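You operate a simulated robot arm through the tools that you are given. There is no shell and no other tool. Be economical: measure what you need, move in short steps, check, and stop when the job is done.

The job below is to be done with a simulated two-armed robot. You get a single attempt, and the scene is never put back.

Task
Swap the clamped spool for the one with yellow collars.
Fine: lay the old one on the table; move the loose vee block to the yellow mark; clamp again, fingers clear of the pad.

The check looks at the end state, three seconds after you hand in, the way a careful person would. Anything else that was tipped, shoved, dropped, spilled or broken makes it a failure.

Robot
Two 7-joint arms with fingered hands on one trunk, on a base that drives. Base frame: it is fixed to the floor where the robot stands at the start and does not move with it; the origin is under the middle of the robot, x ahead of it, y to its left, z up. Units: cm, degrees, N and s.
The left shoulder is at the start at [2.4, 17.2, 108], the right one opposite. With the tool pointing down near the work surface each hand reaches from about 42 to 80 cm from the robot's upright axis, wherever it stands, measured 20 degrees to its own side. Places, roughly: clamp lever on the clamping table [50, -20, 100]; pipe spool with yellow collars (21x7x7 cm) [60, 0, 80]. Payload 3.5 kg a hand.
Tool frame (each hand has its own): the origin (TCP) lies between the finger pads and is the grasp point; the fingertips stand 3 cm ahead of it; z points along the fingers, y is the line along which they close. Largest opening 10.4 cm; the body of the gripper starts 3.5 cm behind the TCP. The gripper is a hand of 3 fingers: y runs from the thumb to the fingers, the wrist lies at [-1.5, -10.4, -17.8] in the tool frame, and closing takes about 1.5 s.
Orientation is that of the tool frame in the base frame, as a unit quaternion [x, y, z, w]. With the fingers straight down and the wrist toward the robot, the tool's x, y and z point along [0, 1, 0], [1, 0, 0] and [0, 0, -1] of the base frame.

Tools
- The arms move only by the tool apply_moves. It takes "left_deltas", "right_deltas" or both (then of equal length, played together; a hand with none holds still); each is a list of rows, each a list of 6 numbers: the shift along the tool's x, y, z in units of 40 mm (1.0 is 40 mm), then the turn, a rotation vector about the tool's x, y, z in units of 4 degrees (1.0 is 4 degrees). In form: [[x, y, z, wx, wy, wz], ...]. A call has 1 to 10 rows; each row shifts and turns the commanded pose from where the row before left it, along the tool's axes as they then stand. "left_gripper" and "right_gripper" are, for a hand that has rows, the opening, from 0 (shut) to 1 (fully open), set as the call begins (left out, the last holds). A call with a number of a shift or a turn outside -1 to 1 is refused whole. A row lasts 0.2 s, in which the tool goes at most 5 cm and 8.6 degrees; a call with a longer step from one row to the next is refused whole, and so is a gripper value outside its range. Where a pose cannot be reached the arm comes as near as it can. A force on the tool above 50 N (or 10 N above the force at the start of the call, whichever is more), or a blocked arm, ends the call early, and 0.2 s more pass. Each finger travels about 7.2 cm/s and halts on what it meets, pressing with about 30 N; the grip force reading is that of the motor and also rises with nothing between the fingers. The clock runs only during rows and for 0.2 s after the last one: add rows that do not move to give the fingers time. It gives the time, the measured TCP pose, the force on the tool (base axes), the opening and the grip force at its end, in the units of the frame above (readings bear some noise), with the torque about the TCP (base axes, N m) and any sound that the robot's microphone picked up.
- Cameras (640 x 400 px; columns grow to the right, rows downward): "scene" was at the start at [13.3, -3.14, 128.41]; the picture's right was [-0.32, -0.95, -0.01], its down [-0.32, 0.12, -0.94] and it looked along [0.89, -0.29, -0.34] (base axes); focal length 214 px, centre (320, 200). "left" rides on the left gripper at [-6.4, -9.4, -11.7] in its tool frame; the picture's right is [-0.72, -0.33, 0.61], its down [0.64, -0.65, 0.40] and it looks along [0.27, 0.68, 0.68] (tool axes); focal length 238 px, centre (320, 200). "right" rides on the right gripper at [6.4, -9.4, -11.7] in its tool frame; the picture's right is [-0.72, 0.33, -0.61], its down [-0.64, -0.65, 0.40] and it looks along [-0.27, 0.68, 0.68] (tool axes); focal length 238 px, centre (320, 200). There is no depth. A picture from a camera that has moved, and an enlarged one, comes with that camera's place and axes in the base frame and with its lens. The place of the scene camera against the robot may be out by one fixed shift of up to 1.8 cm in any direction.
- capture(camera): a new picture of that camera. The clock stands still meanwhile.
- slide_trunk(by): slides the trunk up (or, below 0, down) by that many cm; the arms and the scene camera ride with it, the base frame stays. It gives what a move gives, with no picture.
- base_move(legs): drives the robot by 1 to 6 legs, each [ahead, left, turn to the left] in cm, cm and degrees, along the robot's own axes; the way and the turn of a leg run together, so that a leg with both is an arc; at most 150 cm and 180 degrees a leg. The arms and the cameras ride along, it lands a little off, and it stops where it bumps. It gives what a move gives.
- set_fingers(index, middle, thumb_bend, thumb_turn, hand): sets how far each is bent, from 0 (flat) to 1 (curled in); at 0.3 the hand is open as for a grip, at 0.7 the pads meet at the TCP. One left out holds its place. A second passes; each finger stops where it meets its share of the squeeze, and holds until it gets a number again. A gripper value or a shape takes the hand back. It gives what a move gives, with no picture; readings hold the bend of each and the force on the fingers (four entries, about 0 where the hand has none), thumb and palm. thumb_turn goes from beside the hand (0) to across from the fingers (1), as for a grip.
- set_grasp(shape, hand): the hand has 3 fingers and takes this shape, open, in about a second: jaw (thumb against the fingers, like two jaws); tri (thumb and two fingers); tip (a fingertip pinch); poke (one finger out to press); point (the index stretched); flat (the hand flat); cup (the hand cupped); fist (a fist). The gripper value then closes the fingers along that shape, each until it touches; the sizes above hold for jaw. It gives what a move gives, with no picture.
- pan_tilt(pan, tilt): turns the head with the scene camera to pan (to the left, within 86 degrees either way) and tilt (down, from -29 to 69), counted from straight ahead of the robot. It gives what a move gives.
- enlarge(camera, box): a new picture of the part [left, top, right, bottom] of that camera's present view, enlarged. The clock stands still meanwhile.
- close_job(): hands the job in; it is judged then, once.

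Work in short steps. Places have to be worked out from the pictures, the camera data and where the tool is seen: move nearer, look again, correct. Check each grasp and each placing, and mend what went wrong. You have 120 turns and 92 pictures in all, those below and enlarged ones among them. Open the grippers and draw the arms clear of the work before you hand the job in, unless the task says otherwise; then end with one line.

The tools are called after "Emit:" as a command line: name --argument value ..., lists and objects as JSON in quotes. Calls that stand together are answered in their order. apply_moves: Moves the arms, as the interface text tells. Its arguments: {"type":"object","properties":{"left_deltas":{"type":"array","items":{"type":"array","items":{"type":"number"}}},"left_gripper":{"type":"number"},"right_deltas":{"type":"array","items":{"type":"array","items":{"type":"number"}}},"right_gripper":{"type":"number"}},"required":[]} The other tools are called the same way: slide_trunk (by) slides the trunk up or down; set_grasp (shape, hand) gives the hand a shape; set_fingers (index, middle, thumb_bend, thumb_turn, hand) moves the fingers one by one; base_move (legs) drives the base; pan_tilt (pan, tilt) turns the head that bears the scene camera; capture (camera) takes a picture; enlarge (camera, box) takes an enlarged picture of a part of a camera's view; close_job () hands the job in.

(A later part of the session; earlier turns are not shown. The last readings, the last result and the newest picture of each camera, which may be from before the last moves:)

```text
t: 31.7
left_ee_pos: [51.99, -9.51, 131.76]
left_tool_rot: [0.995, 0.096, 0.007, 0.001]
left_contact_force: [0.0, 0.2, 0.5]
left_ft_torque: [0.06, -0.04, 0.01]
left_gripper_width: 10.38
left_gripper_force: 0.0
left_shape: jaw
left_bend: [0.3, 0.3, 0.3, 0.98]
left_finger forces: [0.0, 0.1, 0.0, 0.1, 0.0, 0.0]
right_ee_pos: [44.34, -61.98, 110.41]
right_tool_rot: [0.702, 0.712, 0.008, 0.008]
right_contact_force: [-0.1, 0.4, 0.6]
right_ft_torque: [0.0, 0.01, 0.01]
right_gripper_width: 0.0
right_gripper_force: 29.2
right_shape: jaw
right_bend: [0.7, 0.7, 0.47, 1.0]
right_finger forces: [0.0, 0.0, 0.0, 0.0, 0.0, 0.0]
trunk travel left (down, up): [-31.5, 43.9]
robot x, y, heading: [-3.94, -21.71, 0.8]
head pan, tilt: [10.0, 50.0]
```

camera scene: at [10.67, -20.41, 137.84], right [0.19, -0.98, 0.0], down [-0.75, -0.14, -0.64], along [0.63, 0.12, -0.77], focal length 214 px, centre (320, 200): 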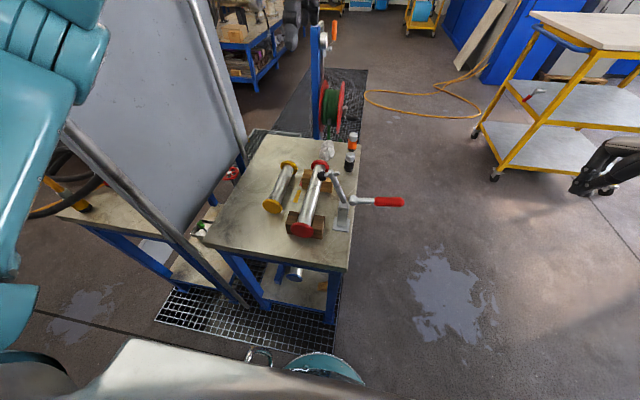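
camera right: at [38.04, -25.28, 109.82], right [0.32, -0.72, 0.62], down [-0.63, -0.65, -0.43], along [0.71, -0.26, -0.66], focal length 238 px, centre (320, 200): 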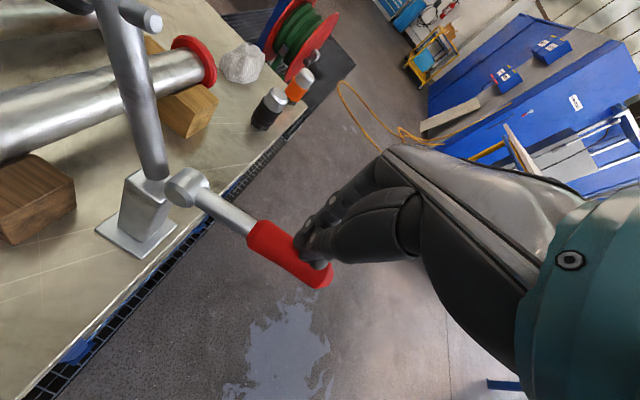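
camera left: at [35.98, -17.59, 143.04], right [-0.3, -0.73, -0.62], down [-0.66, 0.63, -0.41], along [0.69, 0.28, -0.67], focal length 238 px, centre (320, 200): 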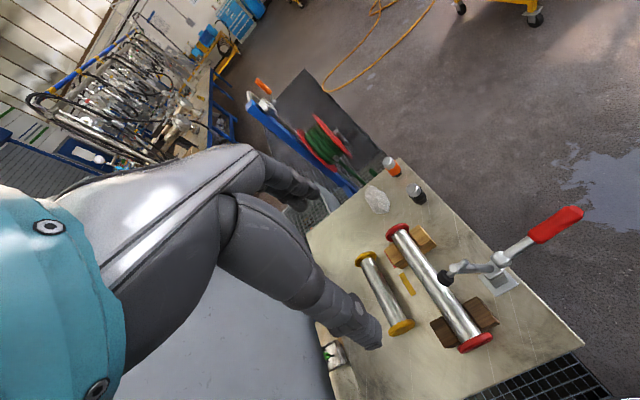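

I finish the yaw and descend to z≈101 over (53.4,-9.2), then look.

Emit:
apply_moves --left_deltas '[[0.1, 0, 0, 0, 0, 0.92], [0.1, 0, 0, 0, 0, 0.92], [0.1, 0, 0, 0, 0, 0.92], [0.05, -0.05, 0.9, 0, 0, 0], [0, 0, 0.9, 0, 0, 0], [0, 0, 0.9, 0, 0, 0], [0, 0, 0.9, 0, 0, 0], [0, 0, 0.9, 0, 0, 0], [0, 0, 0.9, 0, 0, 0], [0, 0, 0.9, 0, 0, 0]]'

Emit:
capture --camera "left"

Emit:
enlarge --camera "scene" --box '[200, 120, 440, 270]'

```text
t: 33.9
left_ee_pos: [58.27, -8.74, 107.62]
left_tool_rot: [1.0, 0.0, 0.007, 0.0]
left_contact_force: [0.0, -0.1, -1.0]
left_ft_torque: [0.04, -0.03, -0.04]
left_gripper_width: 10.4
left_gripper_force: 0.1
left_shape: jaw
left_bend: [0.3, 0.3, 0.3, 0.98]
left_finger forces: [0.0, 0.0, 0.1, 0.0, 0.0, 0.0]
left hand out of reach, approached as far as the arm can: row 2, 3, 4, 5, 6, 7, 8, 9, 10
right_ee_pos: [44.4, -61.96, 110.4]
right_tool_rot: [0.702, 0.712, 0.009, 0.007]
right_contact_force: [-0.1, -1.4, -0.4]
right_ft_torque: [0.0, -0.01, -0.04]
right_gripper_width: 0.0
right_gripper_force: 29.9
right_shape: jaw
right_bend: [0.7, 0.7, 0.47, 1.0]
right_finger forces: [0.1, 0.1, 0.0, 0.0, 0.0, 0.0]
trunk travel left (down, up): [-31.5, 43.9]
robot x, y, heading: [-4.21, -22.02, 0.7]
head pan, tilt: [10.0, 50.0]
```

```text
66 pictures are left
camera left: at [51.67, 0.63, 119.02], right [-0.71, 0.33, -0.62], down [0.65, 0.65, -0.4], along [0.28, -0.68, -0.67], focal length 238 px, centre (320, 200)
```

left: 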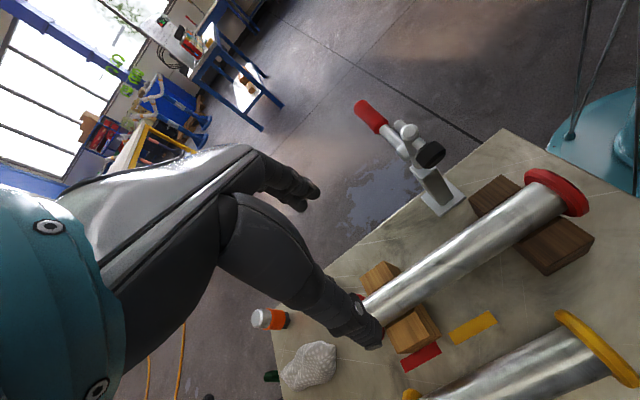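

```text
2.67 times, centred on (320, 195) of scene
camera zoom: at [10.71, -20.39, 137.83], right [0.19, -0.98, 0.0], down [-0.75, -0.14, -0.64], along [0.63, 0.12, -0.77], focal length 572 px, centre (320, 213)
```

zoom: 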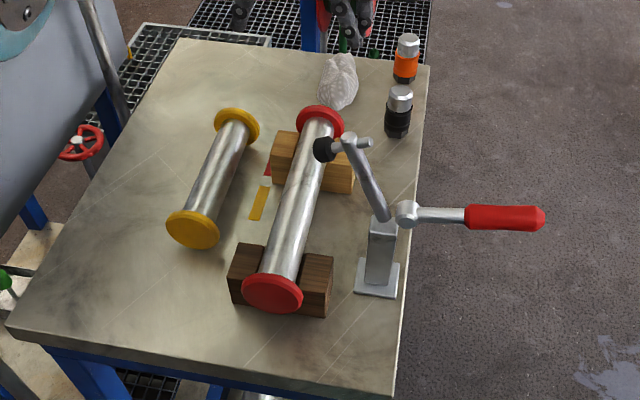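

The left hand was pushed outward to x≈58 near its folded limit. I test moving it to x≈53.5 while descending a little.

Emit:
apply_moves --left_deltas '[[-0.4, 0.1, 0.4, 0, 0, 0], [-0.4, 0, 0.4, 0, 0, 0], [-0.4, 0, 0.4, 0, 0, 0]]'

```text
t: 34.7
left_ee_pos: [58.3, -9.3, 102.88]
left_tool_rot: [1.0, 0.0, 0.005, 0.0]
left_contact_force: [0.2, 1.3, 0.2]
left_ft_torque: [0.0, 0.0, 0.01]
left_gripper_width: 10.4
left_gripper_force: 0.1
left_shape: jaw
left_bend: [0.3, 0.3, 0.3, 0.98]
left_finger forces: [0.1, 0.0, 0.0, 0.1, 0.0, 0.0]
left hand out of reach, approached as far as the arm can: row 1, 2, 3
right_ee_pos: [44.37, -61.89, 110.4]
right_tool_rot: [0.702, 0.712, 0.008, 0.007]
right_contact_force: [-0.1, -0.2, -0.7]
right_ft_torque: [0.01, 0.0, -0.01]
right_gripper_width: 0.0
right_gripper_force: 30.3
right_shape: jaw
right_bend: [0.7, 0.7, 0.47, 1.0]
right_finger forces: [0.0, 0.0, 0.1, 0.0, 0.0, 0.1]
trunk travel left (down, up): [-31.5, 43.9]
robot x, y, heading: [-4.32, -21.84, 0.8]
head pan, tilt: [10.0, 50.0]
```

The inner reach limit here is ~62 cm from the robot axis, so I'll back the robot 10 cm. First I raise the left hand so it clears the upright clamp arm (pad at ≈(48,-13.4,100)).

Emit:
apply_moves --left_deltas '[[0, 0, -0.8, 0, 0, 0], [0, -0.3, -0.8, 0, 0, 0], [0, -0.3, -0.8, 0, 0, 0], [0, -0.3, -0.5, 0, 0, 0]]'

Emit:
base_move --legs '[[-10, 0, 0]]'

Emit:
apply_moves --left_deltas '[[0.5, 0, 0, 0, 0, 0], [0.5, 0, 0, 0, 0, 0], [0.2, 0.3, 0, 0, 0, 0]]'

```text
t: 35.7
left_ee_pos: [57.53, -5.36, 114.26]
left_tool_rot: [1.0, 0.001, 0.007, 0.001]
left_contact_force: [0.4, -0.7, 0.0]
left_ft_torque: [-0.01, 0.01, -0.02]
left_gripper_width: 10.39
left_gripper_force: 0.0
left_shape: jaw
left_bend: [0.3, 0.3, 0.3, 0.98]
left_finger forces: [0.0, 0.0, 0.0, 0.0, 0.1, 0.0]
left hand out of reach, approached as far as the arm can: row 3
right_ee_pos: [44.5, -61.93, 110.44]
right_tool_rot: [0.702, 0.712, 0.009, 0.008]
right_contact_force: [0.2, 0.0, -0.5]
right_ft_torque: [0.0, 0.0, -0.04]
right_gripper_width: 0.0
right_gripper_force: 30.0
right_shape: jaw
right_bend: [0.7, 0.7, 0.47, 1.0]
right_finger forces: [0.0, 0.0, 0.1, 0.0, 0.1, 0.0]
trunk travel left (down, up): [-31.5, 43.9]
robot x, y, heading: [-4.11, -21.81, 0.9]
head pan, tilt: [10.0, 50.0]
```

```text
t: 36.9
left_ee_pos: [47.43, -5.85, 114.28]
left_tool_rot: [1.0, 0.0, 0.008, 0.001]
left_contact_force: [-0.5, 0.7, 0.6]
left_ft_torque: [-0.01, -0.01, 0.02]
left_gripper_width: 10.39
left_gripper_force: 0.0
left_shape: jaw
left_bend: [0.3, 0.3, 0.3, 0.98]
left_finger forces: [0.1, 0.0, 0.0, 0.0, 0.1, 0.1]
right_ee_pos: [34.15, -62.01, 110.46]
right_tool_rot: [0.703, 0.711, 0.009, 0.008]
right_contact_force: [-0.4, -0.1, 0.2]
right_ft_torque: [0.01, -0.04, -0.04]
right_gripper_width: 0.0
right_gripper_force: 30.2
right_shape: jaw
right_bend: [0.7, 0.7, 0.47, 1.0]
right_finger forces: [0.0, 0.1, 0.1, 0.0, 0.1, 0.0]
trunk travel left (down, up): [-31.5, 43.9]
robot x, y, heading: [-14.41, -22.3, 0.8]
head pan, tilt: [10.0, 50.0]
```

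```text
t: 37.7
left_ee_pos: [47.62, -6.83, 114.16]
left_tool_rot: [1.0, 0.0, 0.007, 0.001]
left_contact_force: [0.5, 0.6, -0.2]
left_ft_torque: [0.02, 0.01, 0.02]
left_gripper_width: 10.36
left_gripper_force: 0.1
left_shape: jaw
left_bend: [0.3, 0.3, 0.3, 0.98]
left_finger forces: [0.0, 0.0, 0.0, 0.0, 0.0, 0.0]
left hand out of reach, approached as far as the arm can: row 1, 2, 3
right_ee_pos: [34.29, -62.15, 110.29]
right_tool_rot: [0.704, 0.711, 0.01, 0.007]
right_contact_force: [-0.1, -0.5, -1.3]
right_ft_torque: [0.01, 0.02, -0.01]
right_gripper_width: 0.0
right_gripper_force: 29.8
right_shape: jaw
right_bend: [0.7, 0.7, 0.47, 1.0]
right_finger forces: [0.0, 0.1, 0.0, 0.0, 0.1, 0.1]
trunk travel left (down, up): [-31.5, 43.9]
robot x, y, heading: [-14.39, -22.31, 1.0]
head pan, tilt: [10.0, 50.0]
```

The arm is at a wrist limit for this yaw. Turning the robot 30° to the right lessens the yaw needed relative to the robot; the hands at z≥110 pass above everything.

Emit:
base_move --legs '[[0, 0, -30]]'

Emit:
pan_tilt --pan 35 --tilt 45

Emit:
capture --camera "scene"

```text
t: 39.6
left_ee_pos: [46.97, -39.83, 114.09]
left_tool_rot: [0.966, -0.259, 0.007, 0.002]
left_contact_force: [0.6, 0.4, -1.3]
left_ft_torque: [0.01, -0.01, -0.02]
left_gripper_width: 10.38
left_gripper_force: 0.1
left_shape: jaw
left_bend: [0.3, 0.3, 0.3, 0.98]
left_finger forces: [0.0, 0.0, 0.0, 0.1, 0.0, 0.1]
right_ee_pos: [7.73, -81.01, 110.47]
right_tool_rot: [0.863, 0.505, 0.007, 0.01]
right_contact_force: [-0.3, 0.7, -0.3]
right_ft_torque: [-0.02, -0.01, 0.02]
right_gripper_width: 0.0
right_gripper_force: 29.9
right_shape: jaw
right_bend: [0.7, 0.7, 0.47, 1.0]
right_finger forces: [0.0, 0.1, 0.1, 0.0, 0.0, 0.0]
trunk travel left (down, up): [-31.5, 43.9]
robot x, y, heading: [-14.39, -22.07, -29.2]
head pan, tilt: [10.0, 50.0]
```

```text
t: 40.5
left_ee_pos: [46.93, -39.87, 114.22]
left_tool_rot: [0.966, -0.259, 0.007, 0.003]
left_contact_force: [0.4, -0.7, 0.6]
left_ft_torque: [-0.02, 0.03, -0.01]
left_gripper_width: 10.41
left_gripper_force: 0.0
left_shape: jaw
left_bend: [0.3, 0.3, 0.3, 0.98]
left_finger forces: [0.0, 0.0, 0.0, 0.0, 0.1, 0.1]
right_ee_pos: [7.74, -81.02, 110.49]
right_tool_rot: [0.863, 0.505, 0.008, 0.009]
right_contact_force: [-0.3, 0.6, 0.3]
right_ft_torque: [0.0, -0.02, -0.02]
right_gripper_width: 0.01
right_gripper_force: 29.7
right_shape: jaw
right_bend: [0.7, 0.7, 0.47, 1.0]
right_finger forces: [0.0, 0.0, 0.1, 0.0, 0.1, 0.0]
trunk travel left (down, up): [-31.5, 43.9]
robot x, y, heading: [-14.46, -22.15, -29.1]
head pan, tilt: [35.0, 45.0]
```

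```text
64 pictures are left
camera scene: at [0.33, -24.41, 138.52], right [0.1, -1.0, 0.0], down [-0.7, -0.07, -0.71], along [0.7, 0.07, -0.71], focal length 214 px, centre (320, 200)
```

scene: 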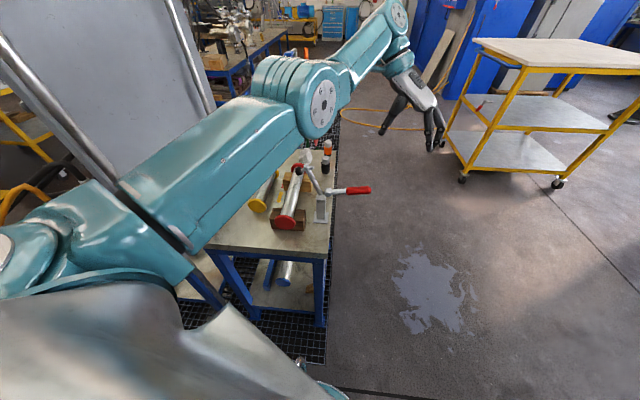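

I carry the left hand back over the spool (staying at z≈114) and then yaw it into line.

Emit:
apply_moves --left_deltas '[[-0.31, -0.92, 0, 0, 0, 0], [-0.31, -0.92, 0, 0, 0, 0], [-0.31, -0.92, 0, 0, 0, 0], [-0.31, -0.92, 0, 0, 0, 0], [-0.31, -0.92, 0, 0, 0, 0], [-0.31, -0.92, 0, 0, 0, 0], [-0.31, -0.92, 0, 0, 0, 0], [-0.31, -0.92, 0, 0, 0, 0]]'

Emit:
apply_moves --left_deltas '[[0, 0, 0, 0, 0, -0.94], [0, 0, 0, 0, 0, -0.94], [0, 0, 0, 0, 0, -0.94], [0, 0, 0, 0, 0, -0.94], [0, 0, 0, 0, 0, -0.94], [0, 0, 0, 0, 0, -0.94], [0, 0, 0, 0, 0, -0.94], [0, 0, 0, 0, 0, -0.94]]'

```text
t: 42.2
left_ee_pos: [53.11, -9.41, 114.11]
left_tool_rot: [0.965, -0.26, 0.006, 0.004]
left_contact_force: [-0.4, 0.7, 0.2]
left_ft_torque: [-0.01, -0.02, -0.05]
left_gripper_width: 10.38
left_gripper_force: 0.1
left_shape: jaw
left_bend: [0.3, 0.3, 0.3, 0.98]
left_finger forces: [0.0, 0.0, 0.0, 0.0, 0.1, 0.0]
right_ee_pos: [7.67, -81.04, 110.47]
right_tool_rot: [0.864, 0.504, 0.007, 0.009]
right_contact_force: [-0.3, 0.3, 0.0]
right_ft_torque: [-0.02, 0.0, -0.01]
right_gripper_width: 0.02
right_gripper_force: 30.1
right_shape: jaw
right_bend: [0.7, 0.7, 0.47, 1.0]
right_finger forces: [0.0, 0.0, 0.1, 0.0, 0.1, 0.1]
trunk travel left (down, up): [-31.5, 43.9]
robot x, y, heading: [-14.65, -22.36, -29.2]
head pan, tilt: [35.0, 45.0]
```

```text
t: 44.0
left_ee_pos: [53.02, -9.47, 114.01]
left_tool_rot: [1.0, 0.001, 0.006, 0.003]
left_contact_force: [0.9, 1.0, -0.2]
left_ft_torque: [-0.03, -0.01, -0.02]
left_gripper_width: 10.4
left_gripper_force: 0.1
left_shape: jaw
left_bend: [0.3, 0.3, 0.3, 0.98]
left_finger forces: [0.0, 0.1, 0.1, 0.0, 0.0, 0.0]
right_ee_pos: [7.65, -81.12, 110.44]
right_tool_rot: [0.863, 0.505, 0.006, 0.009]
right_contact_force: [0.2, 1.0, 0.4]
right_ft_torque: [0.0, 0.0, 0.03]
right_gripper_width: 0.0
right_gripper_force: 30.3
right_shape: jaw
right_bend: [0.7, 0.7, 0.47, 1.0]
right_finger forces: [0.1, 0.0, 0.0, 0.0, 0.1, 0.1]
trunk travel left (down, up): [-31.5, 43.9]
robot x, y, heading: [-14.27, -22.21, -29.5]
head pan, tilt: [35.0, 45.0]
```

Reach is good now. I descend to z≈94 and look from the left camera.

Emit:
apply_moves --left_deltas '[[0.05, 0, 0.9, 0, 0, 0], [0.05, 0, 0.9, 0, 0, 0], [0, 0, 0.9, 0, 0, 0], [0, 0, 0.9, 0, 0, 0], [0, 0, 0.9, 0, 0, 0], [0, 0, 0.5, 0, 0, 0]]'

Emit:
capture --camera "left"

Emit:
capture --camera "scene"

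```text
t: 45.5
left_ee_pos: [53.67, -9.68, 93.89]
left_tool_rot: [1.0, 0.0, 0.006, 0.004]
left_contact_force: [-0.2, -0.7, 0.6]
left_ft_torque: [-0.03, 0.0, -0.03]
left_gripper_width: 10.39
left_gripper_force: 0.0
left_shape: jaw
left_bend: [0.3, 0.3, 0.3, 0.98]
left_finger forces: [0.1, 0.0, 0.1, 0.1, 0.1, 0.1]
right_ee_pos: [7.72, -81.09, 110.46]
right_tool_rot: [0.863, 0.505, 0.007, 0.009]
right_contact_force: [0.6, 0.1, 0.6]
right_ft_torque: [0.01, 0.02, -0.03]
right_gripper_width: 0.0
right_gripper_force: 30.2
right_shape: jaw
right_bend: [0.7, 0.7, 0.47, 1.0]
right_finger forces: [0.0, 0.1, 0.1, 0.0, 0.1, 0.0]
trunk travel left (down, up): [-31.5, 43.9]
robot x, y, heading: [-14.38, -22.09, -29.4]
head pan, tilt: [35.0, 45.0]
```

```text
63 pictures are left
camera left: at [47.15, -0.16, 105.21], right [-0.71, 0.32, -0.62], down [0.65, 0.65, -0.4], along [0.28, -0.69, -0.67], focal length 238 px, centre (320, 200)
```

left: 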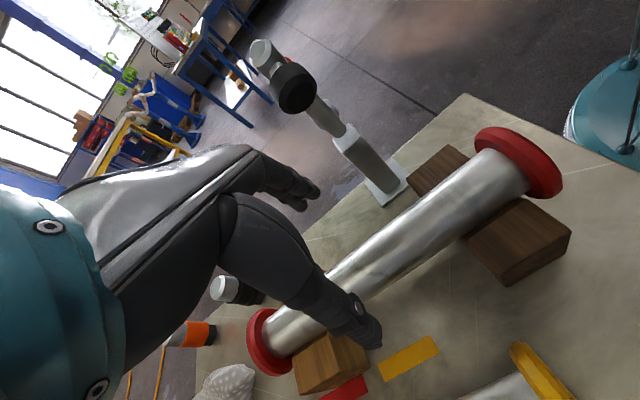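

```text
62 pictures are left
camera scene: at [0.34, -24.4, 138.52], right [0.1, -1.0, 0.0], down [-0.7, -0.07, -0.71], along [0.7, 0.07, -0.71], focal length 214 px, centre (320, 200)
```

scene: 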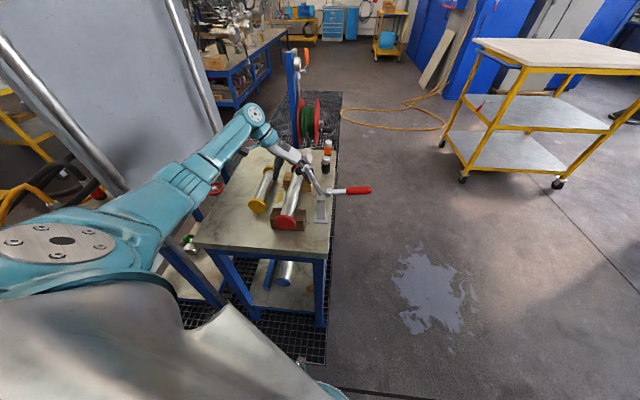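

Alignment looks right (tube passes under the TCP). I shift +0.4 in y, lower to the tube axis and close.

Emit:
apply_moves --left_deltas '[[0, -0.11, 0.5, 0, 0, 0], [0, 0, 0.5, 0, 0, 0], [0, 0, 0.5, 0, 0, 0], [0, 0, 0.4, 0, 0, 0], [0, 0, 0, 0, 0, 0]]'

Emit:
apply_moves --left_deltas '[[0, 0, 0, 0, 0, 0], [0, 0, 0, 0, 0, 0], [0, 0, 0, 0, 0, 0], [0, 0, 0, 0, 0, 0], [0, 0, 0, 0, 0, 0], [0, 0, 0, 0, 0, 0], [0, 0, 0, 0, 0, 0]]' --left_gripper 0

Emit:
capture --camera "left"

```text
t: 46.6
left_ee_pos: [53.87, -9.13, 86.3]
left_tool_rot: [1.0, -0.001, 0.006, 0.004]
left_contact_force: [0.6, -1.2, -0.3]
left_ft_torque: [-0.05, -0.03, 0.03]
left_gripper_width: 10.4
left_gripper_force: 0.1
left_shape: jaw
left_bend: [0.3, 0.3, 0.3, 0.98]
left_finger forces: [0.0, 0.0, 0.1, 0.0, 0.0, 0.0]
right_ee_pos: [7.65, -81.13, 110.42]
right_tool_rot: [0.863, 0.505, 0.007, 0.009]
right_contact_force: [0.1, -0.6, 0.1]
right_ft_torque: [0.0, -0.02, -0.02]
right_gripper_width: 0.0
right_gripper_force: 29.4
right_shape: jaw
right_bend: [0.7, 0.7, 0.47, 1.0]
right_finger forces: [0.0, 0.0, 0.0, 0.0, 0.0, 0.0]
trunk travel left (down, up): [-31.5, 43.9]
robot x, y, heading: [-14.51, -22.09, -29.4]
head pan, tilt: [35.0, 45.0]
```

```text
t: 48.2
left_ee_pos: [53.84, -9.18, 86.4]
left_tool_rot: [1.0, -0.001, 0.005, 0.003]
left_contact_force: [0.4, 0.1, -0.2]
left_ft_torque: [0.05, 0.01, 0.02]
left_gripper_width: 2.78
left_gripper_force: 30.1
left_shape: jaw
left_bend: [0.74, 0.57, 0.76, 1.0]
left_finger forces: [17.7, 6.7, 0.0, 0.0, 24.1, 0.0]
right_ee_pos: [7.71, -81.03, 110.43]
right_tool_rot: [0.863, 0.505, 0.007, 0.009]
right_contact_force: [0.6, -0.5, -0.2]
right_ft_torque: [-0.01, -0.01, -0.01]
right_gripper_width: 0.0
right_gripper_force: 29.7
right_shape: jaw
right_bend: [0.7, 0.7, 0.47, 1.0]
right_finger forces: [0.0, 0.0, 0.0, 0.0, 0.0, 0.0]
trunk travel left (down, up): [-31.5, 43.9]
robot x, y, heading: [-14.67, -21.89, -29.5]
head pan, tilt: [35.0, 45.0]
```

```text
61 pictures are left
camera left: at [47.33, 0.29, 97.64], right [-0.71, 0.32, -0.62], down [0.65, 0.65, -0.4], along [0.28, -0.69, -0.67], focal length 238 px, centre (320, 200)
```

left: 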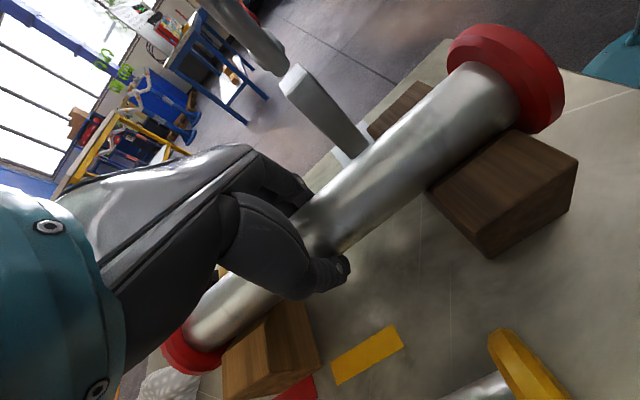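

Gripped (24 N). I lift straight up 4 cm first and check the weight.

Emit:
apply_moves --left_deltas '[[0, 0, -0.3, 0, 0, 0], [0, 0, -0.4, 0, 0, 0], [0, 0, -0.4, 0, 0, 0], [0, 0, 0, 0, 0, 0]]'

Emit:
capture --camera "left"

Emit:
enlarge --camera "scene" --box '[180, 100, 380, 250]'

```text
t: 49.2
left_ee_pos: [53.73, -9.16, 90.68]
left_tool_rot: [1.0, 0.0, 0.005, 0.004]
left_contact_force: [0.5, 0.1, -9.0]
left_ft_torque: [0.02, -0.02, -0.01]
left_gripper_width: 2.76
left_gripper_force: 29.4
left_shape: jaw
left_bend: [0.74, 0.57, 0.76, 1.0]
left_finger forces: [18.0, 6.5, 0.1, 0.0, 24.0, 0.0]
right_ee_pos: [7.66, -81.02, 110.47]
right_tool_rot: [0.863, 0.506, 0.007, 0.009]
right_contact_force: [0.4, 0.2, 0.9]
right_ft_torque: [-0.05, 0.03, -0.01]
right_gripper_width: 0.0
right_gripper_force: 30.2
right_shape: jaw
right_bend: [0.7, 0.7, 0.47, 1.0]
right_finger forces: [0.0, 0.0, 0.0, 0.0, 0.0, 0.0]
trunk travel left (down, up): [-31.5, 43.9]
robot x, y, heading: [-14.31, -21.92, -29.5]
head pan, tilt: [35.0, 45.0]
```

```text
60 pictures are left
camera left: at [47.3, 0.32, 102.08], right [-0.71, 0.32, -0.62], down [0.65, 0.65, -0.4], along [0.28, -0.69, -0.67], focal length 238 px, centre (320, 200)
```

left: 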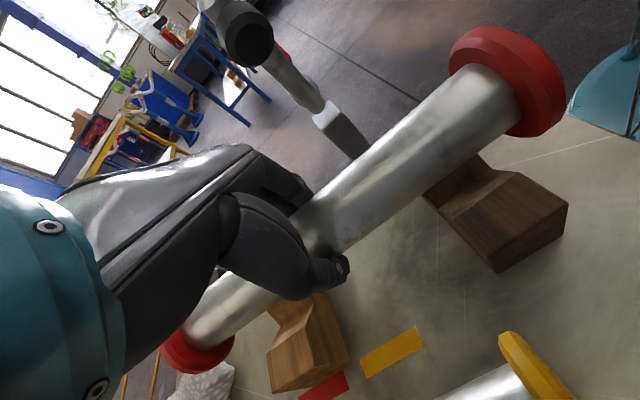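

```text
2.67 times, centred on (280, 175) of scene
camera zoom: at [0.43, -24.38, 138.51], right [0.1, -1.0, 0.0], down [-0.7, -0.07, -0.71], along [0.7, 0.07, -0.71], focal length 572 px, centre (427, 267)
```

zoom: 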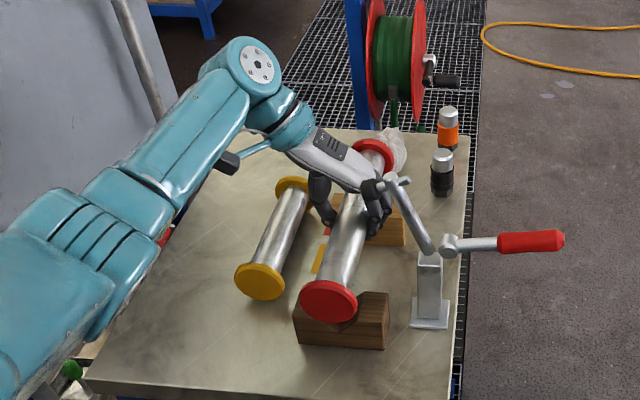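

Weight 9 N, well balanced. I lift higher to z≈99 and carry it over the yellow spool to y≈11, then tilt the hand 15° so the wrist stays off the board.

Emit:
apply_moves --left_deltas '[[0, 0, -0.7, 0, 0, 0], [0, 0, -0.7, 0, 0, 0], [0, 0, -0.7, 0, 0, 0], [0, -0.5, 0, 0, 0, 0], [0.05, -0.8, 0, 0, 0, 0], [0.05, -0.8, 0, 0, 0, 0], [0.05, -0.8, 0, 0, 0, 0]]'

Emit:
apply_moves --left_deltas '[[0, -0.6, 0, 0.75, 0, 0], [0, -0.6, 0, 0.75, 0, 0], [0, -0.6, 0.1, 0.75, 0, 0], [0, -0.3, 0.1, 0.75, 0, 0], [0, 0, 0.0, 0.75, 0, 0]]'

Emit:
capture --camera "scene"

Emit:
capture --camera "left"

```text
t: 50.9
left_ee_pos: [54.29, 2.53, 98.95]
left_tool_rot: [1.0, 0.0, 0.005, 0.005]
left_contact_force: [0.8, -0.1, -7.8]
left_ft_torque: [0.06, 0.02, 0.03]
left_gripper_width: 2.77
left_gripper_force: 30.2
left_shape: jaw
left_bend: [0.74, 0.57, 0.77, 1.0]
left_finger forces: [17.8, 6.4, 0.0, 0.0, 23.5, 0.1]
right_ee_pos: [7.76, -80.95, 110.34]
right_tool_rot: [0.863, 0.505, 0.007, 0.009]
right_contact_force: [0.4, 1.3, -0.4]
right_ft_torque: [-0.01, 0.01, 0.01]
right_gripper_width: 0.01
right_gripper_force: 29.8
right_shape: jaw
right_bend: [0.7, 0.7, 0.47, 1.0]
right_finger forces: [0.0, 0.0, 0.1, 0.0, 0.0, 0.1]
trunk travel left (down, up): [-31.5, 43.9]
robot x, y, heading: [-14.32, -22.28, -29.3]
head pan, tilt: [35.0, 45.0]
```

```text
t: 52.0
left_ee_pos: [54.42, 11.01, 98.71]
left_tool_rot: [0.992, 0.0, 0.005, -0.127]
left_contact_force: [-0.5, -0.1, -7.7]
left_ft_torque: [0.07, -0.03, -0.02]
left_gripper_width: 2.8
left_gripper_force: 30.2
left_shape: jaw
left_bend: [0.74, 0.57, 0.77, 1.0]
left_finger forces: [19.6, 6.5, 0.0, 0.0, 22.3, 0.0]
right_ee_pos: [7.75, -81.02, 110.35]
right_tool_rot: [0.864, 0.504, 0.006, 0.009]
right_contact_force: [-0.2, -0.1, -0.7]
right_ft_torque: [0.0, -0.02, -0.07]
right_gripper_width: 0.0
right_gripper_force: 30.2
right_shape: jaw
right_bend: [0.7, 0.7, 0.47, 1.0]
right_finger forces: [0.0, 0.0, 0.0, 0.1, 0.0, 0.1]
trunk travel left (down, up): [-31.5, 43.9]
robot x, y, heading: [-14.26, -21.86, -29.2]
head pan, tilt: [35.0, 45.0]
```

```text
58 pictures are left
camera scene: at [0.41, -24.37, 138.51], right [0.1, -1.0, 0.0], down [-0.7, -0.07, -0.71], along [0.7, 0.07, -0.71], focal length 214 px, centre (320, 200)
```

scene: 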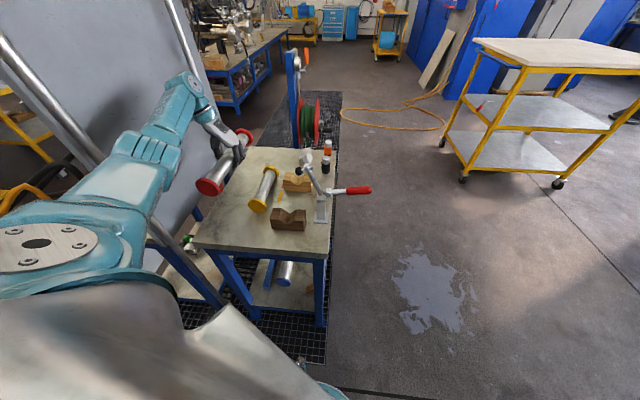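

```text
57 pictures are left
camera left: at [47.77, 17.15, 112.11], right [-0.71, 0.47, -0.52], down [0.64, 0.73, -0.22], along [0.28, -0.49, -0.83], focal length 238 px, centre (320, 200)
```

left: 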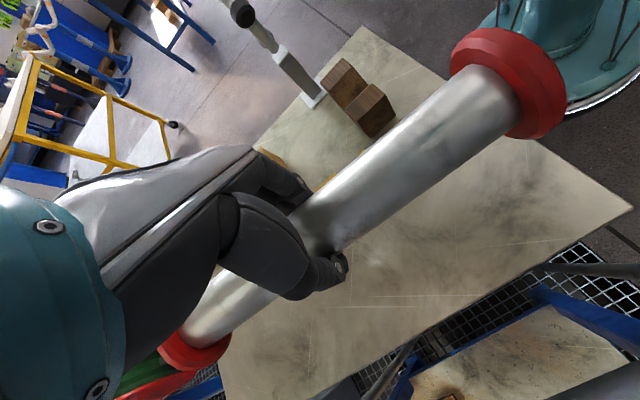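

Position is fine; table edge at y≈20. I lower straight down 11.5 cm.

Emit:
apply_moves --left_deltas '[[0, 0.19, 0.72, 0, 0, 0], [0, 0.19, 0.72, 0, 0, 0], [0, 0.19, 0.72, 0, 0, 0], [0, 0.16, 0.6, 0, 0, 0], [0, 0, 0, 0, 0, 0]]'

Emit:
capture --camera "left"

Emit:
enlarge --camera "scene" --box '[150, 80, 350, 230]'

```text
t: 53.2
left_ee_pos: [53.98, 10.77, 87.51]
left_tool_rot: [0.992, 0.0, 0.006, -0.127]
left_contact_force: [0.2, -0.2, -8.3]
left_ft_torque: [0.02, -0.06, 0.0]
left_gripper_width: 2.77
left_gripper_force: 29.6
left_shape: jaw
left_bend: [0.74, 0.57, 0.77, 1.0]
left_finger forces: [19.8, 6.4, 0.0, 0.0, 21.9, 0.1]
left hand out of reach, approached as far as the arm can: row 4
right_ee_pos: [7.63, -81.04, 110.42]
right_tool_rot: [0.862, 0.506, 0.007, 0.009]
right_contact_force: [0.2, -0.2, 0.3]
right_ft_torque: [0.01, -0.02, -0.01]
right_gripper_width: 0.0
right_gripper_force: 30.5
right_shape: jaw
right_bend: [0.7, 0.7, 0.47, 1.0]
right_finger forces: [0.1, 0.0, 0.0, 0.0, 0.0, 0.0]
trunk travel left (down, up): [-31.5, 43.9]
robot x, y, heading: [-14.31, -21.87, -29.6]
head pan, tilt: [35.0, 45.0]
```

```text
56 pictures are left
camera left: at [47.44, 17.03, 100.86], right [-0.71, 0.47, -0.52], down [0.64, 0.73, -0.22], along [0.28, -0.49, -0.83], focal length 238 px, centre (320, 200)
```

left: 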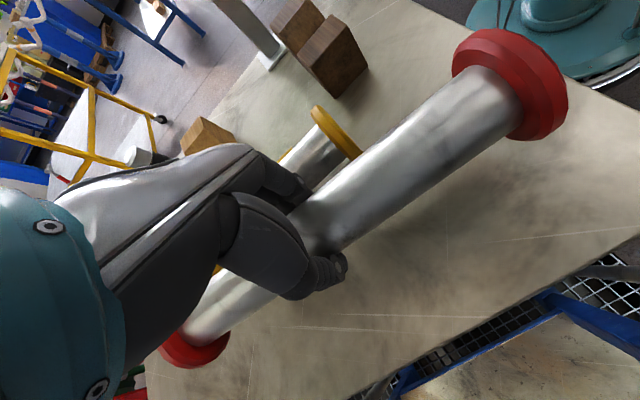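

```text
2.67 times, centred on (250, 155) of scene
camera zoom: at [0.41, -24.38, 138.51], right [0.1, -1.0, 0.0], down [-0.7, -0.07, -0.71], along [0.7, 0.07, -0.71], focal length 572 px, centre (507, 320)
```

zoom: 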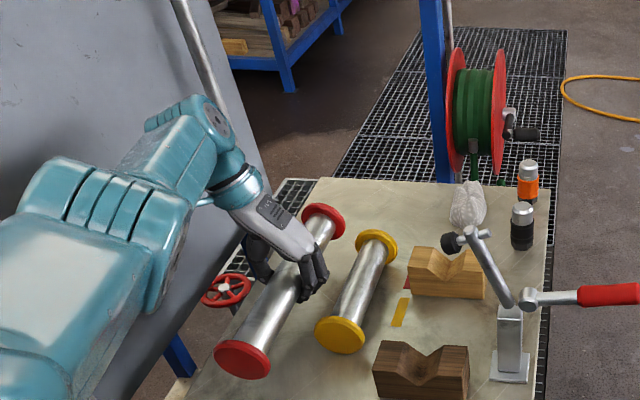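

The arm is at full reach downwards; I lower the trunk 2.4 cm, which carries the spool down toward the table.

Emit:
slide_trunk --by -2.4

Emit:
apply_moves --left_deltas '[[0, 0.02, 0.08, 0, 0, 0], [0, 0.02, 0.08, 0, 0, 0], [0, 0, 0, 0, 0, 0]]'

```text
t: 54.0
left_ee_pos: [53.94, 10.75, 85.1]
left_tool_rot: [0.992, 0.0, 0.006, -0.126]
left_contact_force: [0.2, -0.1, -7.2]
left_ft_torque: [0.01, -0.06, 0.0]
left_gripper_width: 2.77
left_gripper_force: 30.3
left_shape: jaw
left_bend: [0.74, 0.57, 0.78, 1.0]
left_finger forces: [19.9, 6.2, 0.1, 0.1, 21.9, 0.1]
right_ee_pos: [7.71, -80.9, 108.04]
right_tool_rot: [0.863, 0.505, 0.007, 0.009]
right_contact_force: [0.0, -0.1, 1.3]
right_ft_torque: [0.0, -0.02, -0.01]
right_gripper_width: 0.0
right_gripper_force: 30.1
right_shape: jaw
right_bend: [0.7, 0.7, 0.47, 1.0]
right_finger forces: [0.1, 0.0, 0.0, 0.0, 0.1, 0.1]
trunk travel left (down, up): [-29.1, 46.3]
robot x, y, heading: [-14.81, -21.95, -29.2]
head pan, tilt: [35.0, 45.0]
```

```text
t: 54.8
left_ee_pos: [54.0, 10.69, 84.4]
left_tool_rot: [0.992, 0.001, 0.004, -0.127]
left_contact_force: [0.1, 0.3, -8.0]
left_ft_torque: [-0.01, -0.01, -0.05]
left_gripper_width: 2.76
left_gripper_force: 30.0
left_shape: jaw
left_bend: [0.74, 0.57, 0.78, 1.0]
left_finger forces: [19.9, 6.3, 0.0, 0.0, 21.9, 0.0]
right_ee_pos: [7.71, -81.06, 108.02]
right_tool_rot: [0.863, 0.506, 0.007, 0.009]
right_contact_force: [0.0, 0.1, 0.4]
right_ft_torque: [0.03, -0.03, 0.01]
right_gripper_width: 0.0
right_gripper_force: 29.6
right_shape: jaw
right_bend: [0.7, 0.7, 0.47, 1.0]
right_finger forces: [0.0, 0.1, 0.0, 0.0, 0.0, 0.0]
trunk travel left (down, up): [-29.1, 46.3]
robot x, y, heading: [-14.55, -21.91, -29.3]
head pan, tilt: [35.0, 45.0]
```

Still carrying full weight (8 N); I lower in 2.5 mm steps.

Emit:
apply_moves --left_deltas '[[0, 0.015, 0.06, 0, 0, 0], [0, 0, 0, 0, 0, 0]]'

Emit:
apply_moves --left_deltas '[[0, 0.015, 0.06, 0, 0, 0], [0, 0, 0, 0, 0, 0]]'

Emit:
capture --camera "left"

```text
t: 55.4
left_ee_pos: [54.1, 10.85, 84.22]
left_tool_rot: [0.992, 0.001, 0.005, -0.127]
left_contact_force: [-0.3, 0.8, -7.5]
left_ft_torque: [0.01, -0.01, -0.02]
left_gripper_width: 2.75
left_gripper_force: 30.0
left_shape: jaw
left_bend: [0.74, 0.57, 0.78, 1.0]
left_finger forces: [19.9, 6.2, 0.1, 0.1, 21.8, 0.0]
right_ee_pos: [7.79, -81.02, 107.96]
right_tool_rot: [0.863, 0.505, 0.006, 0.009]
right_contact_force: [0.0, -0.4, 0.7]
right_ft_torque: [-0.04, -0.02, -0.01]
right_gripper_width: 0.0
right_gripper_force: 30.0
right_shape: jaw
right_bend: [0.7, 0.7, 0.47, 1.0]
right_finger forces: [0.1, 0.0, 0.0, 0.0, 0.0, 0.0]
trunk travel left (down, up): [-29.1, 46.3]
robot x, y, heading: [-14.4, -22.08, -29.2]
head pan, tilt: [35.0, 45.0]
```

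```text
t: 56.0
left_ee_pos: [54.05, 10.99, 83.96]
left_tool_rot: [0.992, 0.0, 0.006, -0.127]
left_contact_force: [-0.5, -0.7, -7.8]
left_ft_torque: [0.02, -0.04, 0.02]
left_gripper_width: 2.78
left_gripper_force: 30.3
left_shape: jaw
left_bend: [0.74, 0.57, 0.78, 1.0]
left_finger forces: [19.7, 6.5, 0.0, 0.0, 21.8, 0.1]
right_ee_pos: [7.72, -80.98, 107.98]
right_tool_rot: [0.863, 0.505, 0.006, 0.009]
right_contact_force: [0.1, 0.7, -0.1]
right_ft_torque: [0.0, 0.0, 0.03]
right_gripper_width: 0.02
right_gripper_force: 29.6
right_shape: jaw
right_bend: [0.7, 0.7, 0.47, 1.0]
right_finger forces: [0.1, 0.1, 0.0, 0.0, 0.0, 0.1]
trunk travel left (down, up): [-29.1, 46.3]
robot x, y, heading: [-14.14, -21.88, -29.4]
head pan, tilt: [35.0, 45.0]
```

```text
54 pictures are left
camera left: at [47.47, 16.93, 97.33], right [-0.71, 0.47, -0.52], down [0.64, 0.73, -0.22], along [0.28, -0.49, -0.83], focal length 238 px, centre (320, 200)
```

left: 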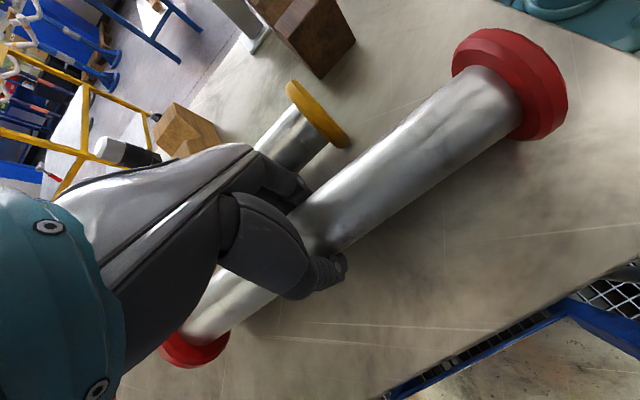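

Not yet in contact. I keep lowering in small steps.

Emit:
apply_moves --left_deltas '[[0, 0.02, 0.07, 0, 0, 0], [0, 0, 0, 0, 0, 0]]'

Emit:
apply_moves --left_deltas '[[0, 0.02, 0.07, 0, 0, 0], [0, 0, 0, 0, 0, 0]]'

Emit:
apply_moves --left_deltas '[[0, 0.02, 0.07, 0, 0, 0], [0, 0, 0, 0, 0, 0]]'

```text
t: 56.5
left_ee_pos: [54.1, 10.95, 83.68]
left_tool_rot: [0.992, 0.0, 0.005, -0.128]
left_contact_force: [-0.4, -0.4, -6.9]
left_ft_torque: [0.01, 0.05, 0.01]
left_gripper_width: 2.79
left_gripper_force: 30.0
left_shape: jaw
left_bend: [0.74, 0.57, 0.78, 1.0]
left_finger forces: [18.8, 7.4, 0.0, 0.0, 21.5, 0.0]
right_ee_pos: [7.67, -81.12, 107.88]
right_tool_rot: [0.863, 0.505, 0.006, 0.009]
right_contact_force: [0.5, 0.5, 0.4]
right_ft_torque: [0.01, 0.01, 0.01]
right_gripper_width: 0.01
right_gripper_force: 29.5
right_shape: jaw
right_bend: [0.7, 0.7, 0.47, 1.0]
right_finger forces: [0.0, 0.0, 0.1, 0.0, 0.1, 0.1]
trunk travel left (down, up): [-29.1, 46.3]
robot x, y, heading: [-14.48, -22.09, -29.1]
head pan, tilt: [35.0, 45.0]
```

```text
t: 57.1
left_ee_pos: [54.09, 10.93, 83.39]
left_tool_rot: [0.992, 0.0, 0.007, -0.127]
left_contact_force: [0.5, -0.1, -4.0]
left_ft_torque: [-0.08, 0.03, 0.01]
left_gripper_width: 2.79
left_gripper_force: 29.6
left_shape: jaw
left_bend: [0.74, 0.57, 0.78, 1.0]
left_finger forces: [19.7, 7.3, 0.0, 0.0, 21.5, 0.0]
right_ee_pos: [7.65, -80.97, 108.0]
right_tool_rot: [0.863, 0.504, 0.006, 0.01]
right_contact_force: [-0.5, 0.7, 0.1]
right_ft_torque: [-0.02, 0.01, 0.02]
right_gripper_width: 0.0
right_gripper_force: 30.4
right_shape: jaw
right_bend: [0.7, 0.7, 0.47, 1.0]
right_finger forces: [0.0, 0.1, 0.1, 0.1, 0.0, 0.0]
trunk travel left (down, up): [-29.1, 46.3]
robot x, y, heading: [-14.69, -21.78, -28.9]
head pan, tilt: [35.0, 45.0]
```

```text
t: 57.8
left_ee_pos: [54.05, 10.53, 83.14]
left_tool_rot: [0.992, 0.0, 0.007, -0.125]
left_contact_force: [1.2, -4.7, 2.5]
left_ft_torque: [-0.18, 0.07, 0.05]
left_gripper_width: 2.69
left_gripper_force: 29.6
left_shape: jaw
left_bend: [0.75, 0.59, 0.79, 1.0]
left_finger forces: [29.1, 4.6, 0.1, 0.0, 21.0, 0.1]
right_ee_pos: [7.6, -81.14, 108.0]
right_tool_rot: [0.864, 0.504, 0.007, 0.009]
right_contact_force: [0.3, -0.2, 0.3]
right_ft_torque: [-0.03, 0.0, 0.01]
right_gripper_width: 0.0
right_gripper_force: 29.6
right_shape: jaw
right_bend: [0.7, 0.7, 0.47, 1.0]
right_finger forces: [0.0, 0.1, 0.1, 0.0, 0.0, 0.0]
trunk travel left (down, up): [-29.1, 46.3]
robot x, y, heading: [-14.68, -22.25, -29.1]
head pan, tilt: [35.0, 45.0]
```

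Contact at z≈83.3. I raise 1.5 mm and open the fingers part way.

Emit:
apply_moves --left_deltas '[[0, -0.01, -0.04, 0, 0, 0], [0, 0, 0, 0, 0, 0]]'

Emit:
apply_moves --left_deltas '[[0, 0, 0, 0, 0, 0], [0, 0, 0, 0, 0, 0], [0, 0, 0, 0, 0, 0], [0, 0, 0, 0, 0, 0], [0, 0, 0, 0, 0, 0]]' --left_gripper 0.55

Emit:
capture --camera "left"

```text
t: 58.4
left_ee_pos: [53.98, 10.8, 83.21]
left_tool_rot: [0.992, 0.001, 0.005, -0.127]
left_contact_force: [0.9, -1.2, -3.2]
left_ft_torque: [-0.04, 0.02, 0.04]
left_gripper_width: 2.7
left_gripper_force: 30.4
left_shape: jaw
left_bend: [0.75, 0.59, 0.79, 1.0]
left_finger forces: [22.7, 4.7, 0.1, 0.0, 20.9, 0.0]
right_ee_pos: [7.71, -80.97, 108.04]
right_tool_rot: [0.863, 0.505, 0.007, 0.009]
right_contact_force: [-0.9, -0.3, -0.7]
right_ft_torque: [0.0, 0.0, 0.0]
right_gripper_width: 0.0
right_gripper_force: 29.5
right_shape: jaw
right_bend: [0.7, 0.7, 0.47, 1.0]
right_finger forces: [0.0, 0.0, 0.0, 0.0, 0.1, 0.0]
trunk travel left (down, up): [-29.1, 46.3]
robot x, y, heading: [-14.44, -22.02, -29.2]
head pan, tilt: [35.0, 45.0]
```

```text
t: 59.5
left_ee_pos: [54.02, 10.75, 83.5]
left_tool_rot: [0.992, 0.0, 0.008, -0.126]
left_contact_force: [2.9, 3.6, 20.5]
left_ft_torque: [-0.33, 0.02, 0.04]
left_gripper_width: 5.3
left_gripper_force: 0.0
left_shape: jaw
left_bend: [0.76, 0.45, 0.66, 1.0]
left_finger forces: [15.1, 6.3, 0.1, 0.0, 1.2, 0.0]
right_ee_pos: [7.49, -81.13, 108.02]
right_tool_rot: [0.864, 0.504, 0.008, 0.009]
right_contact_force: [-0.3, 0.3, -0.4]
right_ft_torque: [0.0, -0.02, -0.04]
right_gripper_width: 0.0
right_gripper_force: 29.7
right_shape: jaw
right_bend: [0.7, 0.7, 0.47, 1.0]
right_finger forces: [0.0, 0.1, 0.0, 0.0, 0.0, 0.1]
trunk travel left (down, up): [-29.1, 46.3]
robot x, y, heading: [-14.23, -22.06, -29.5]
head pan, tilt: [35.0, 45.0]
```

```text
53 pictures are left
camera left: at [47.34, 16.88, 96.89], right [-0.71, 0.47, -0.52], down [0.64, 0.73, -0.22], along [0.28, -0.49, -0.82], focal length 238 px, centre (320, 200)
```

left: 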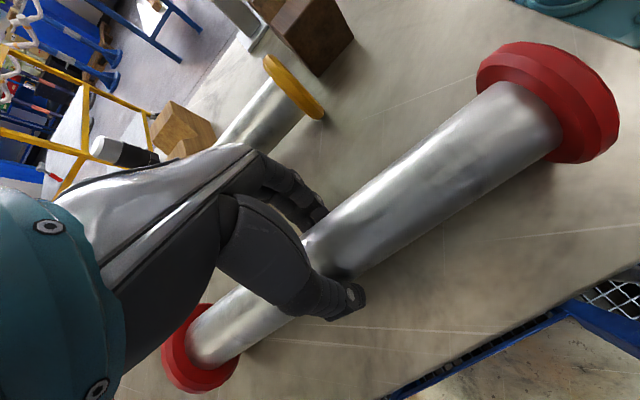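

The index finger is pressing on the table (15 N) and hasn't opened. I raise 5 mm, letting it open, and recheck.

Emit:
apply_moves --left_deltas '[[0, -0.02, -0.06, 0, 0, 0], [0, -0.02, -0.06, 0, 0, 0], [0, 0, 0, 0, 0, 0], [0, 0, 0, 0, 0, 0]]' --left_gripper 0.6

Emit:
capture --camera "left"

```text
t: 60.5
left_ee_pos: [53.85, 10.86, 83.89]
left_tool_rot: [0.992, 0.001, 0.005, -0.127]
left_contact_force: [-1.4, 3.9, 7.2]
left_ft_torque: [-0.1, 0.1, -0.02]
left_gripper_width: 5.9
left_gripper_force: 0.1
left_shape: jaw
left_bend: [0.74, 0.42, 0.64, 1.0]
left_finger forces: [5.9, 2.2, 0.0, 0.0, 1.1, 0.0]
right_ee_pos: [7.64, -81.02, 107.97]
right_tool_rot: [0.863, 0.506, 0.007, 0.01]
right_contact_force: [-0.1, -0.2, 0.8]
right_ft_torque: [-0.01, 0.01, -0.02]
right_gripper_width: 0.02
right_gripper_force: 30.0
right_shape: jaw
right_bend: [0.7, 0.7, 0.47, 1.0]
right_finger forces: [0.1, 0.1, 0.0, 0.1, 0.0, 0.0]
trunk travel left (down, up): [-29.1, 46.3]
robot x, y, heading: [-14.56, -22.23, -29.1]
head pan, tilt: [35.0, 45.0]
```

```text
52 pictures are left
camera left: at [47.34, 16.98, 97.2], right [-0.71, 0.47, -0.52], down [0.64, 0.73, -0.22], along [0.28, -0.49, -0.83], focal length 238 px, centre (320, 200)
```

left: 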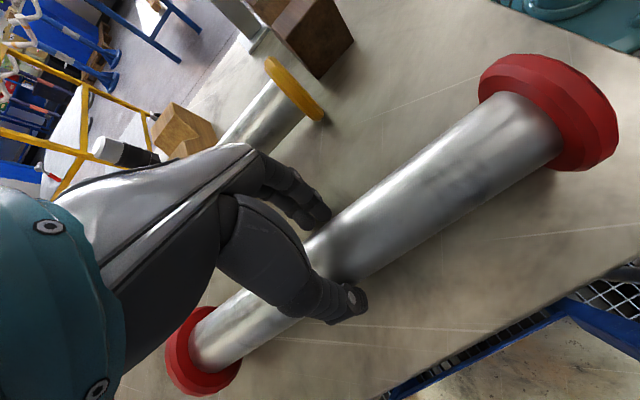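

Pressure is easing (7 N). Another 5 mm up.

Emit:
apply_moves --left_deltas '[[0, -0.02, -0.07, 0, 0, 0], [0, -0.02, -0.07, 0, 0, 0], [0, 0, 0, 0, 0, 0], [0, 0, 0, 0, 0, 0]]'

Emit:
capture --camera "left"

```text
t: 61.5
left_ee_pos: [54.01, 10.86, 84.24]
left_tool_rot: [0.992, -0.001, 0.006, -0.128]
left_contact_force: [-0.7, 1.4, -0.1]
left_ft_torque: [-0.05, 0.0, -0.01]
left_gripper_width: 6.34
left_gripper_force: 0.1
left_shape: jaw
left_bend: [0.29, 0.41, 0.64, 1.0]
left_finger forces: [0.1, 0.1, 0.0, 0.0, 0.9, 0.0]
right_ee_pos: [7.63, -81.03, 108.0]
right_tool_rot: [0.863, 0.506, 0.007, 0.009]
right_contact_force: [-0.3, -1.5, 0.3]
right_ft_torque: [-0.01, -0.03, 0.02]
right_gripper_width: 0.0
right_gripper_force: 30.1
right_shape: jaw
right_bend: [0.7, 0.7, 0.47, 1.0]
right_finger forces: [0.1, 0.1, 0.0, 0.0, 0.0, 0.1]
trunk travel left (down, up): [-29.1, 46.3]
robot x, y, heading: [-14.44, -21.79, -29.4]
head pan, tilt: [35.0, 45.0]
```

```text
51 pictures are left
camera left: at [47.43, 16.99, 97.77], right [-0.71, 0.47, -0.52], down [0.64, 0.73, -0.22], along [0.28, -0.49, -0.83], focal length 238 px, centre (320, 200)
```

left: 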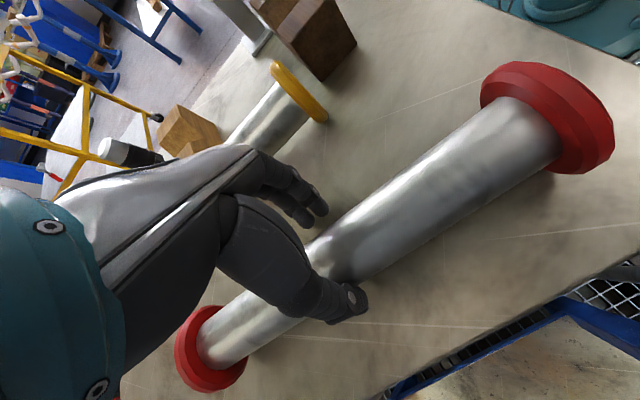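

Free. The spool rests at y≈12.5; the thumb touches it slightly, so I shift +y 1 cm to centre, then lift straight out.

Emit:
apply_moves --left_deltas '[[0, -0.12, 0.03, 0, 0, 0], [0, -0.12, 0.03, 0, 0, 0], [0, 0, 0, 0, 0, 0]]' --left_gripper 0.75

Emit:
apply_moves --left_deltas '[[0, -0.05, -0.2, 0, 0, 0], [0, -0.1, -0.4, 0, 0, 0], [0, -0.17, -0.65, 0, 0, 0], [0, -0.2, -0.75, 0, 0, 0], [0, -0.2, -0.75, 0, 0, 0]]'

Emit:
capture --camera "left"

Emit:
capture --camera "scene"

```text
t: 62.4
left_ee_pos: [53.91, 11.88, 84.5]
left_tool_rot: [0.992, 0.0, 0.006, -0.127]
left_contact_force: [0.0, -0.1, 0.5]
left_ft_torque: [-0.05, 0.02, -0.02]
left_gripper_width: 7.76
left_gripper_force: 0.1
left_shape: jaw
left_bend: [0.27, 0.36, 0.54, 0.99]
left_finger forces: [0.0, 0.0, 0.0, 0.1, 0.0, 0.0]
right_ee_pos: [7.66, -80.99, 108.01]
right_tool_rot: [0.863, 0.505, 0.007, 0.01]
right_contact_force: [-0.3, -0.1, -0.3]
right_ft_torque: [-0.02, -0.06, -0.02]
right_gripper_width: 0.01
right_gripper_force: 29.7
right_shape: jaw
right_bend: [0.7, 0.7, 0.47, 1.0]
right_finger forces: [0.0, 0.1, 0.0, 0.0, 0.0, 0.0]
trunk travel left (down, up): [-29.1, 46.3]
robot x, y, heading: [-14.39, -21.99, -29.3]
head pan, tilt: [35.0, 45.0]
```

```text
t: 63.5
left_ee_pos: [55.37, 12.57, 95.58]
left_tool_rot: [0.992, 0.0, 0.005, -0.126]
left_contact_force: [-0.2, 0.6, -0.4]
left_ft_torque: [-0.03, -0.02, -0.03]
left_gripper_width: 7.78
left_gripper_force: 0.1
left_shape: jaw
left_bend: [0.27, 0.36, 0.54, 0.99]
left_finger forces: [0.0, 0.0, 0.1, 0.0, 0.0, 0.1]
left hand out of reach, approached as far as the arm can: row 2, 3, 4, 5
right_ee_pos: [7.6, -81.16, 108.02]
right_tool_rot: [0.863, 0.504, 0.007, 0.009]
right_contact_force: [-0.3, 0.6, 0.4]
right_ft_torque: [-0.02, 0.06, 0.05]
right_gripper_width: 0.0
right_gripper_force: 30.6
right_shape: jaw
right_bend: [0.7, 0.7, 0.47, 1.0]
right_finger forces: [0.0, 0.0, 0.1, 0.0, 0.0, 0.0]
trunk travel left (down, up): [-29.1, 46.3]
robot x, y, heading: [-14.52, -22.12, -29.4]
head pan, tilt: [35.0, 45.0]
```

```text
50 pictures are left
camera left: at [48.84, 18.69, 108.97], right [-0.71, 0.47, -0.52], down [0.64, 0.73, -0.22], along [0.28, -0.49, -0.83], focal length 238 px, centre (320, 200)
```

left: 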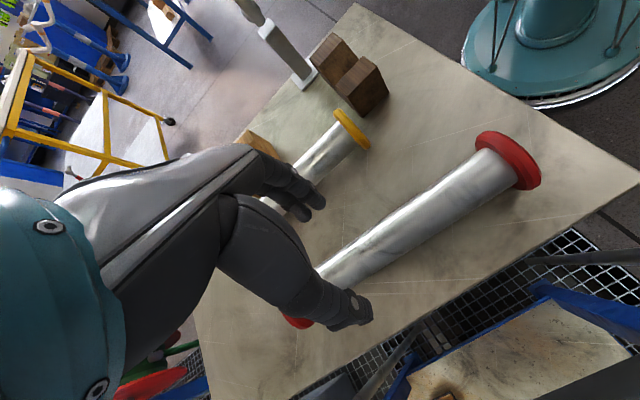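

```text
49 pictures are left
camera scene: at [1.07, -24.84, 136.09], right [0.1, -1.0, 0.0], down [-0.7, -0.07, -0.71], along [0.7, 0.07, -0.71], focal length 214 px, centre (320, 200)
```

scene: 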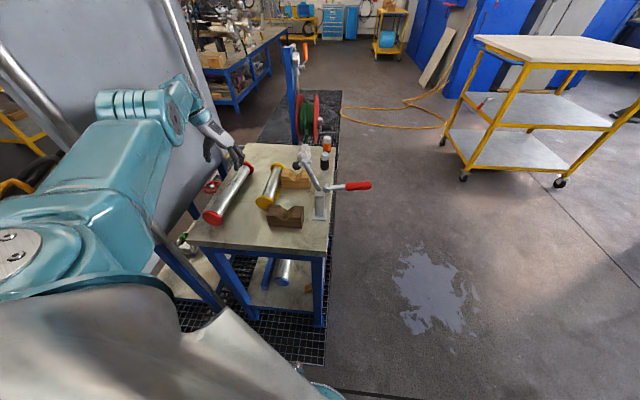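

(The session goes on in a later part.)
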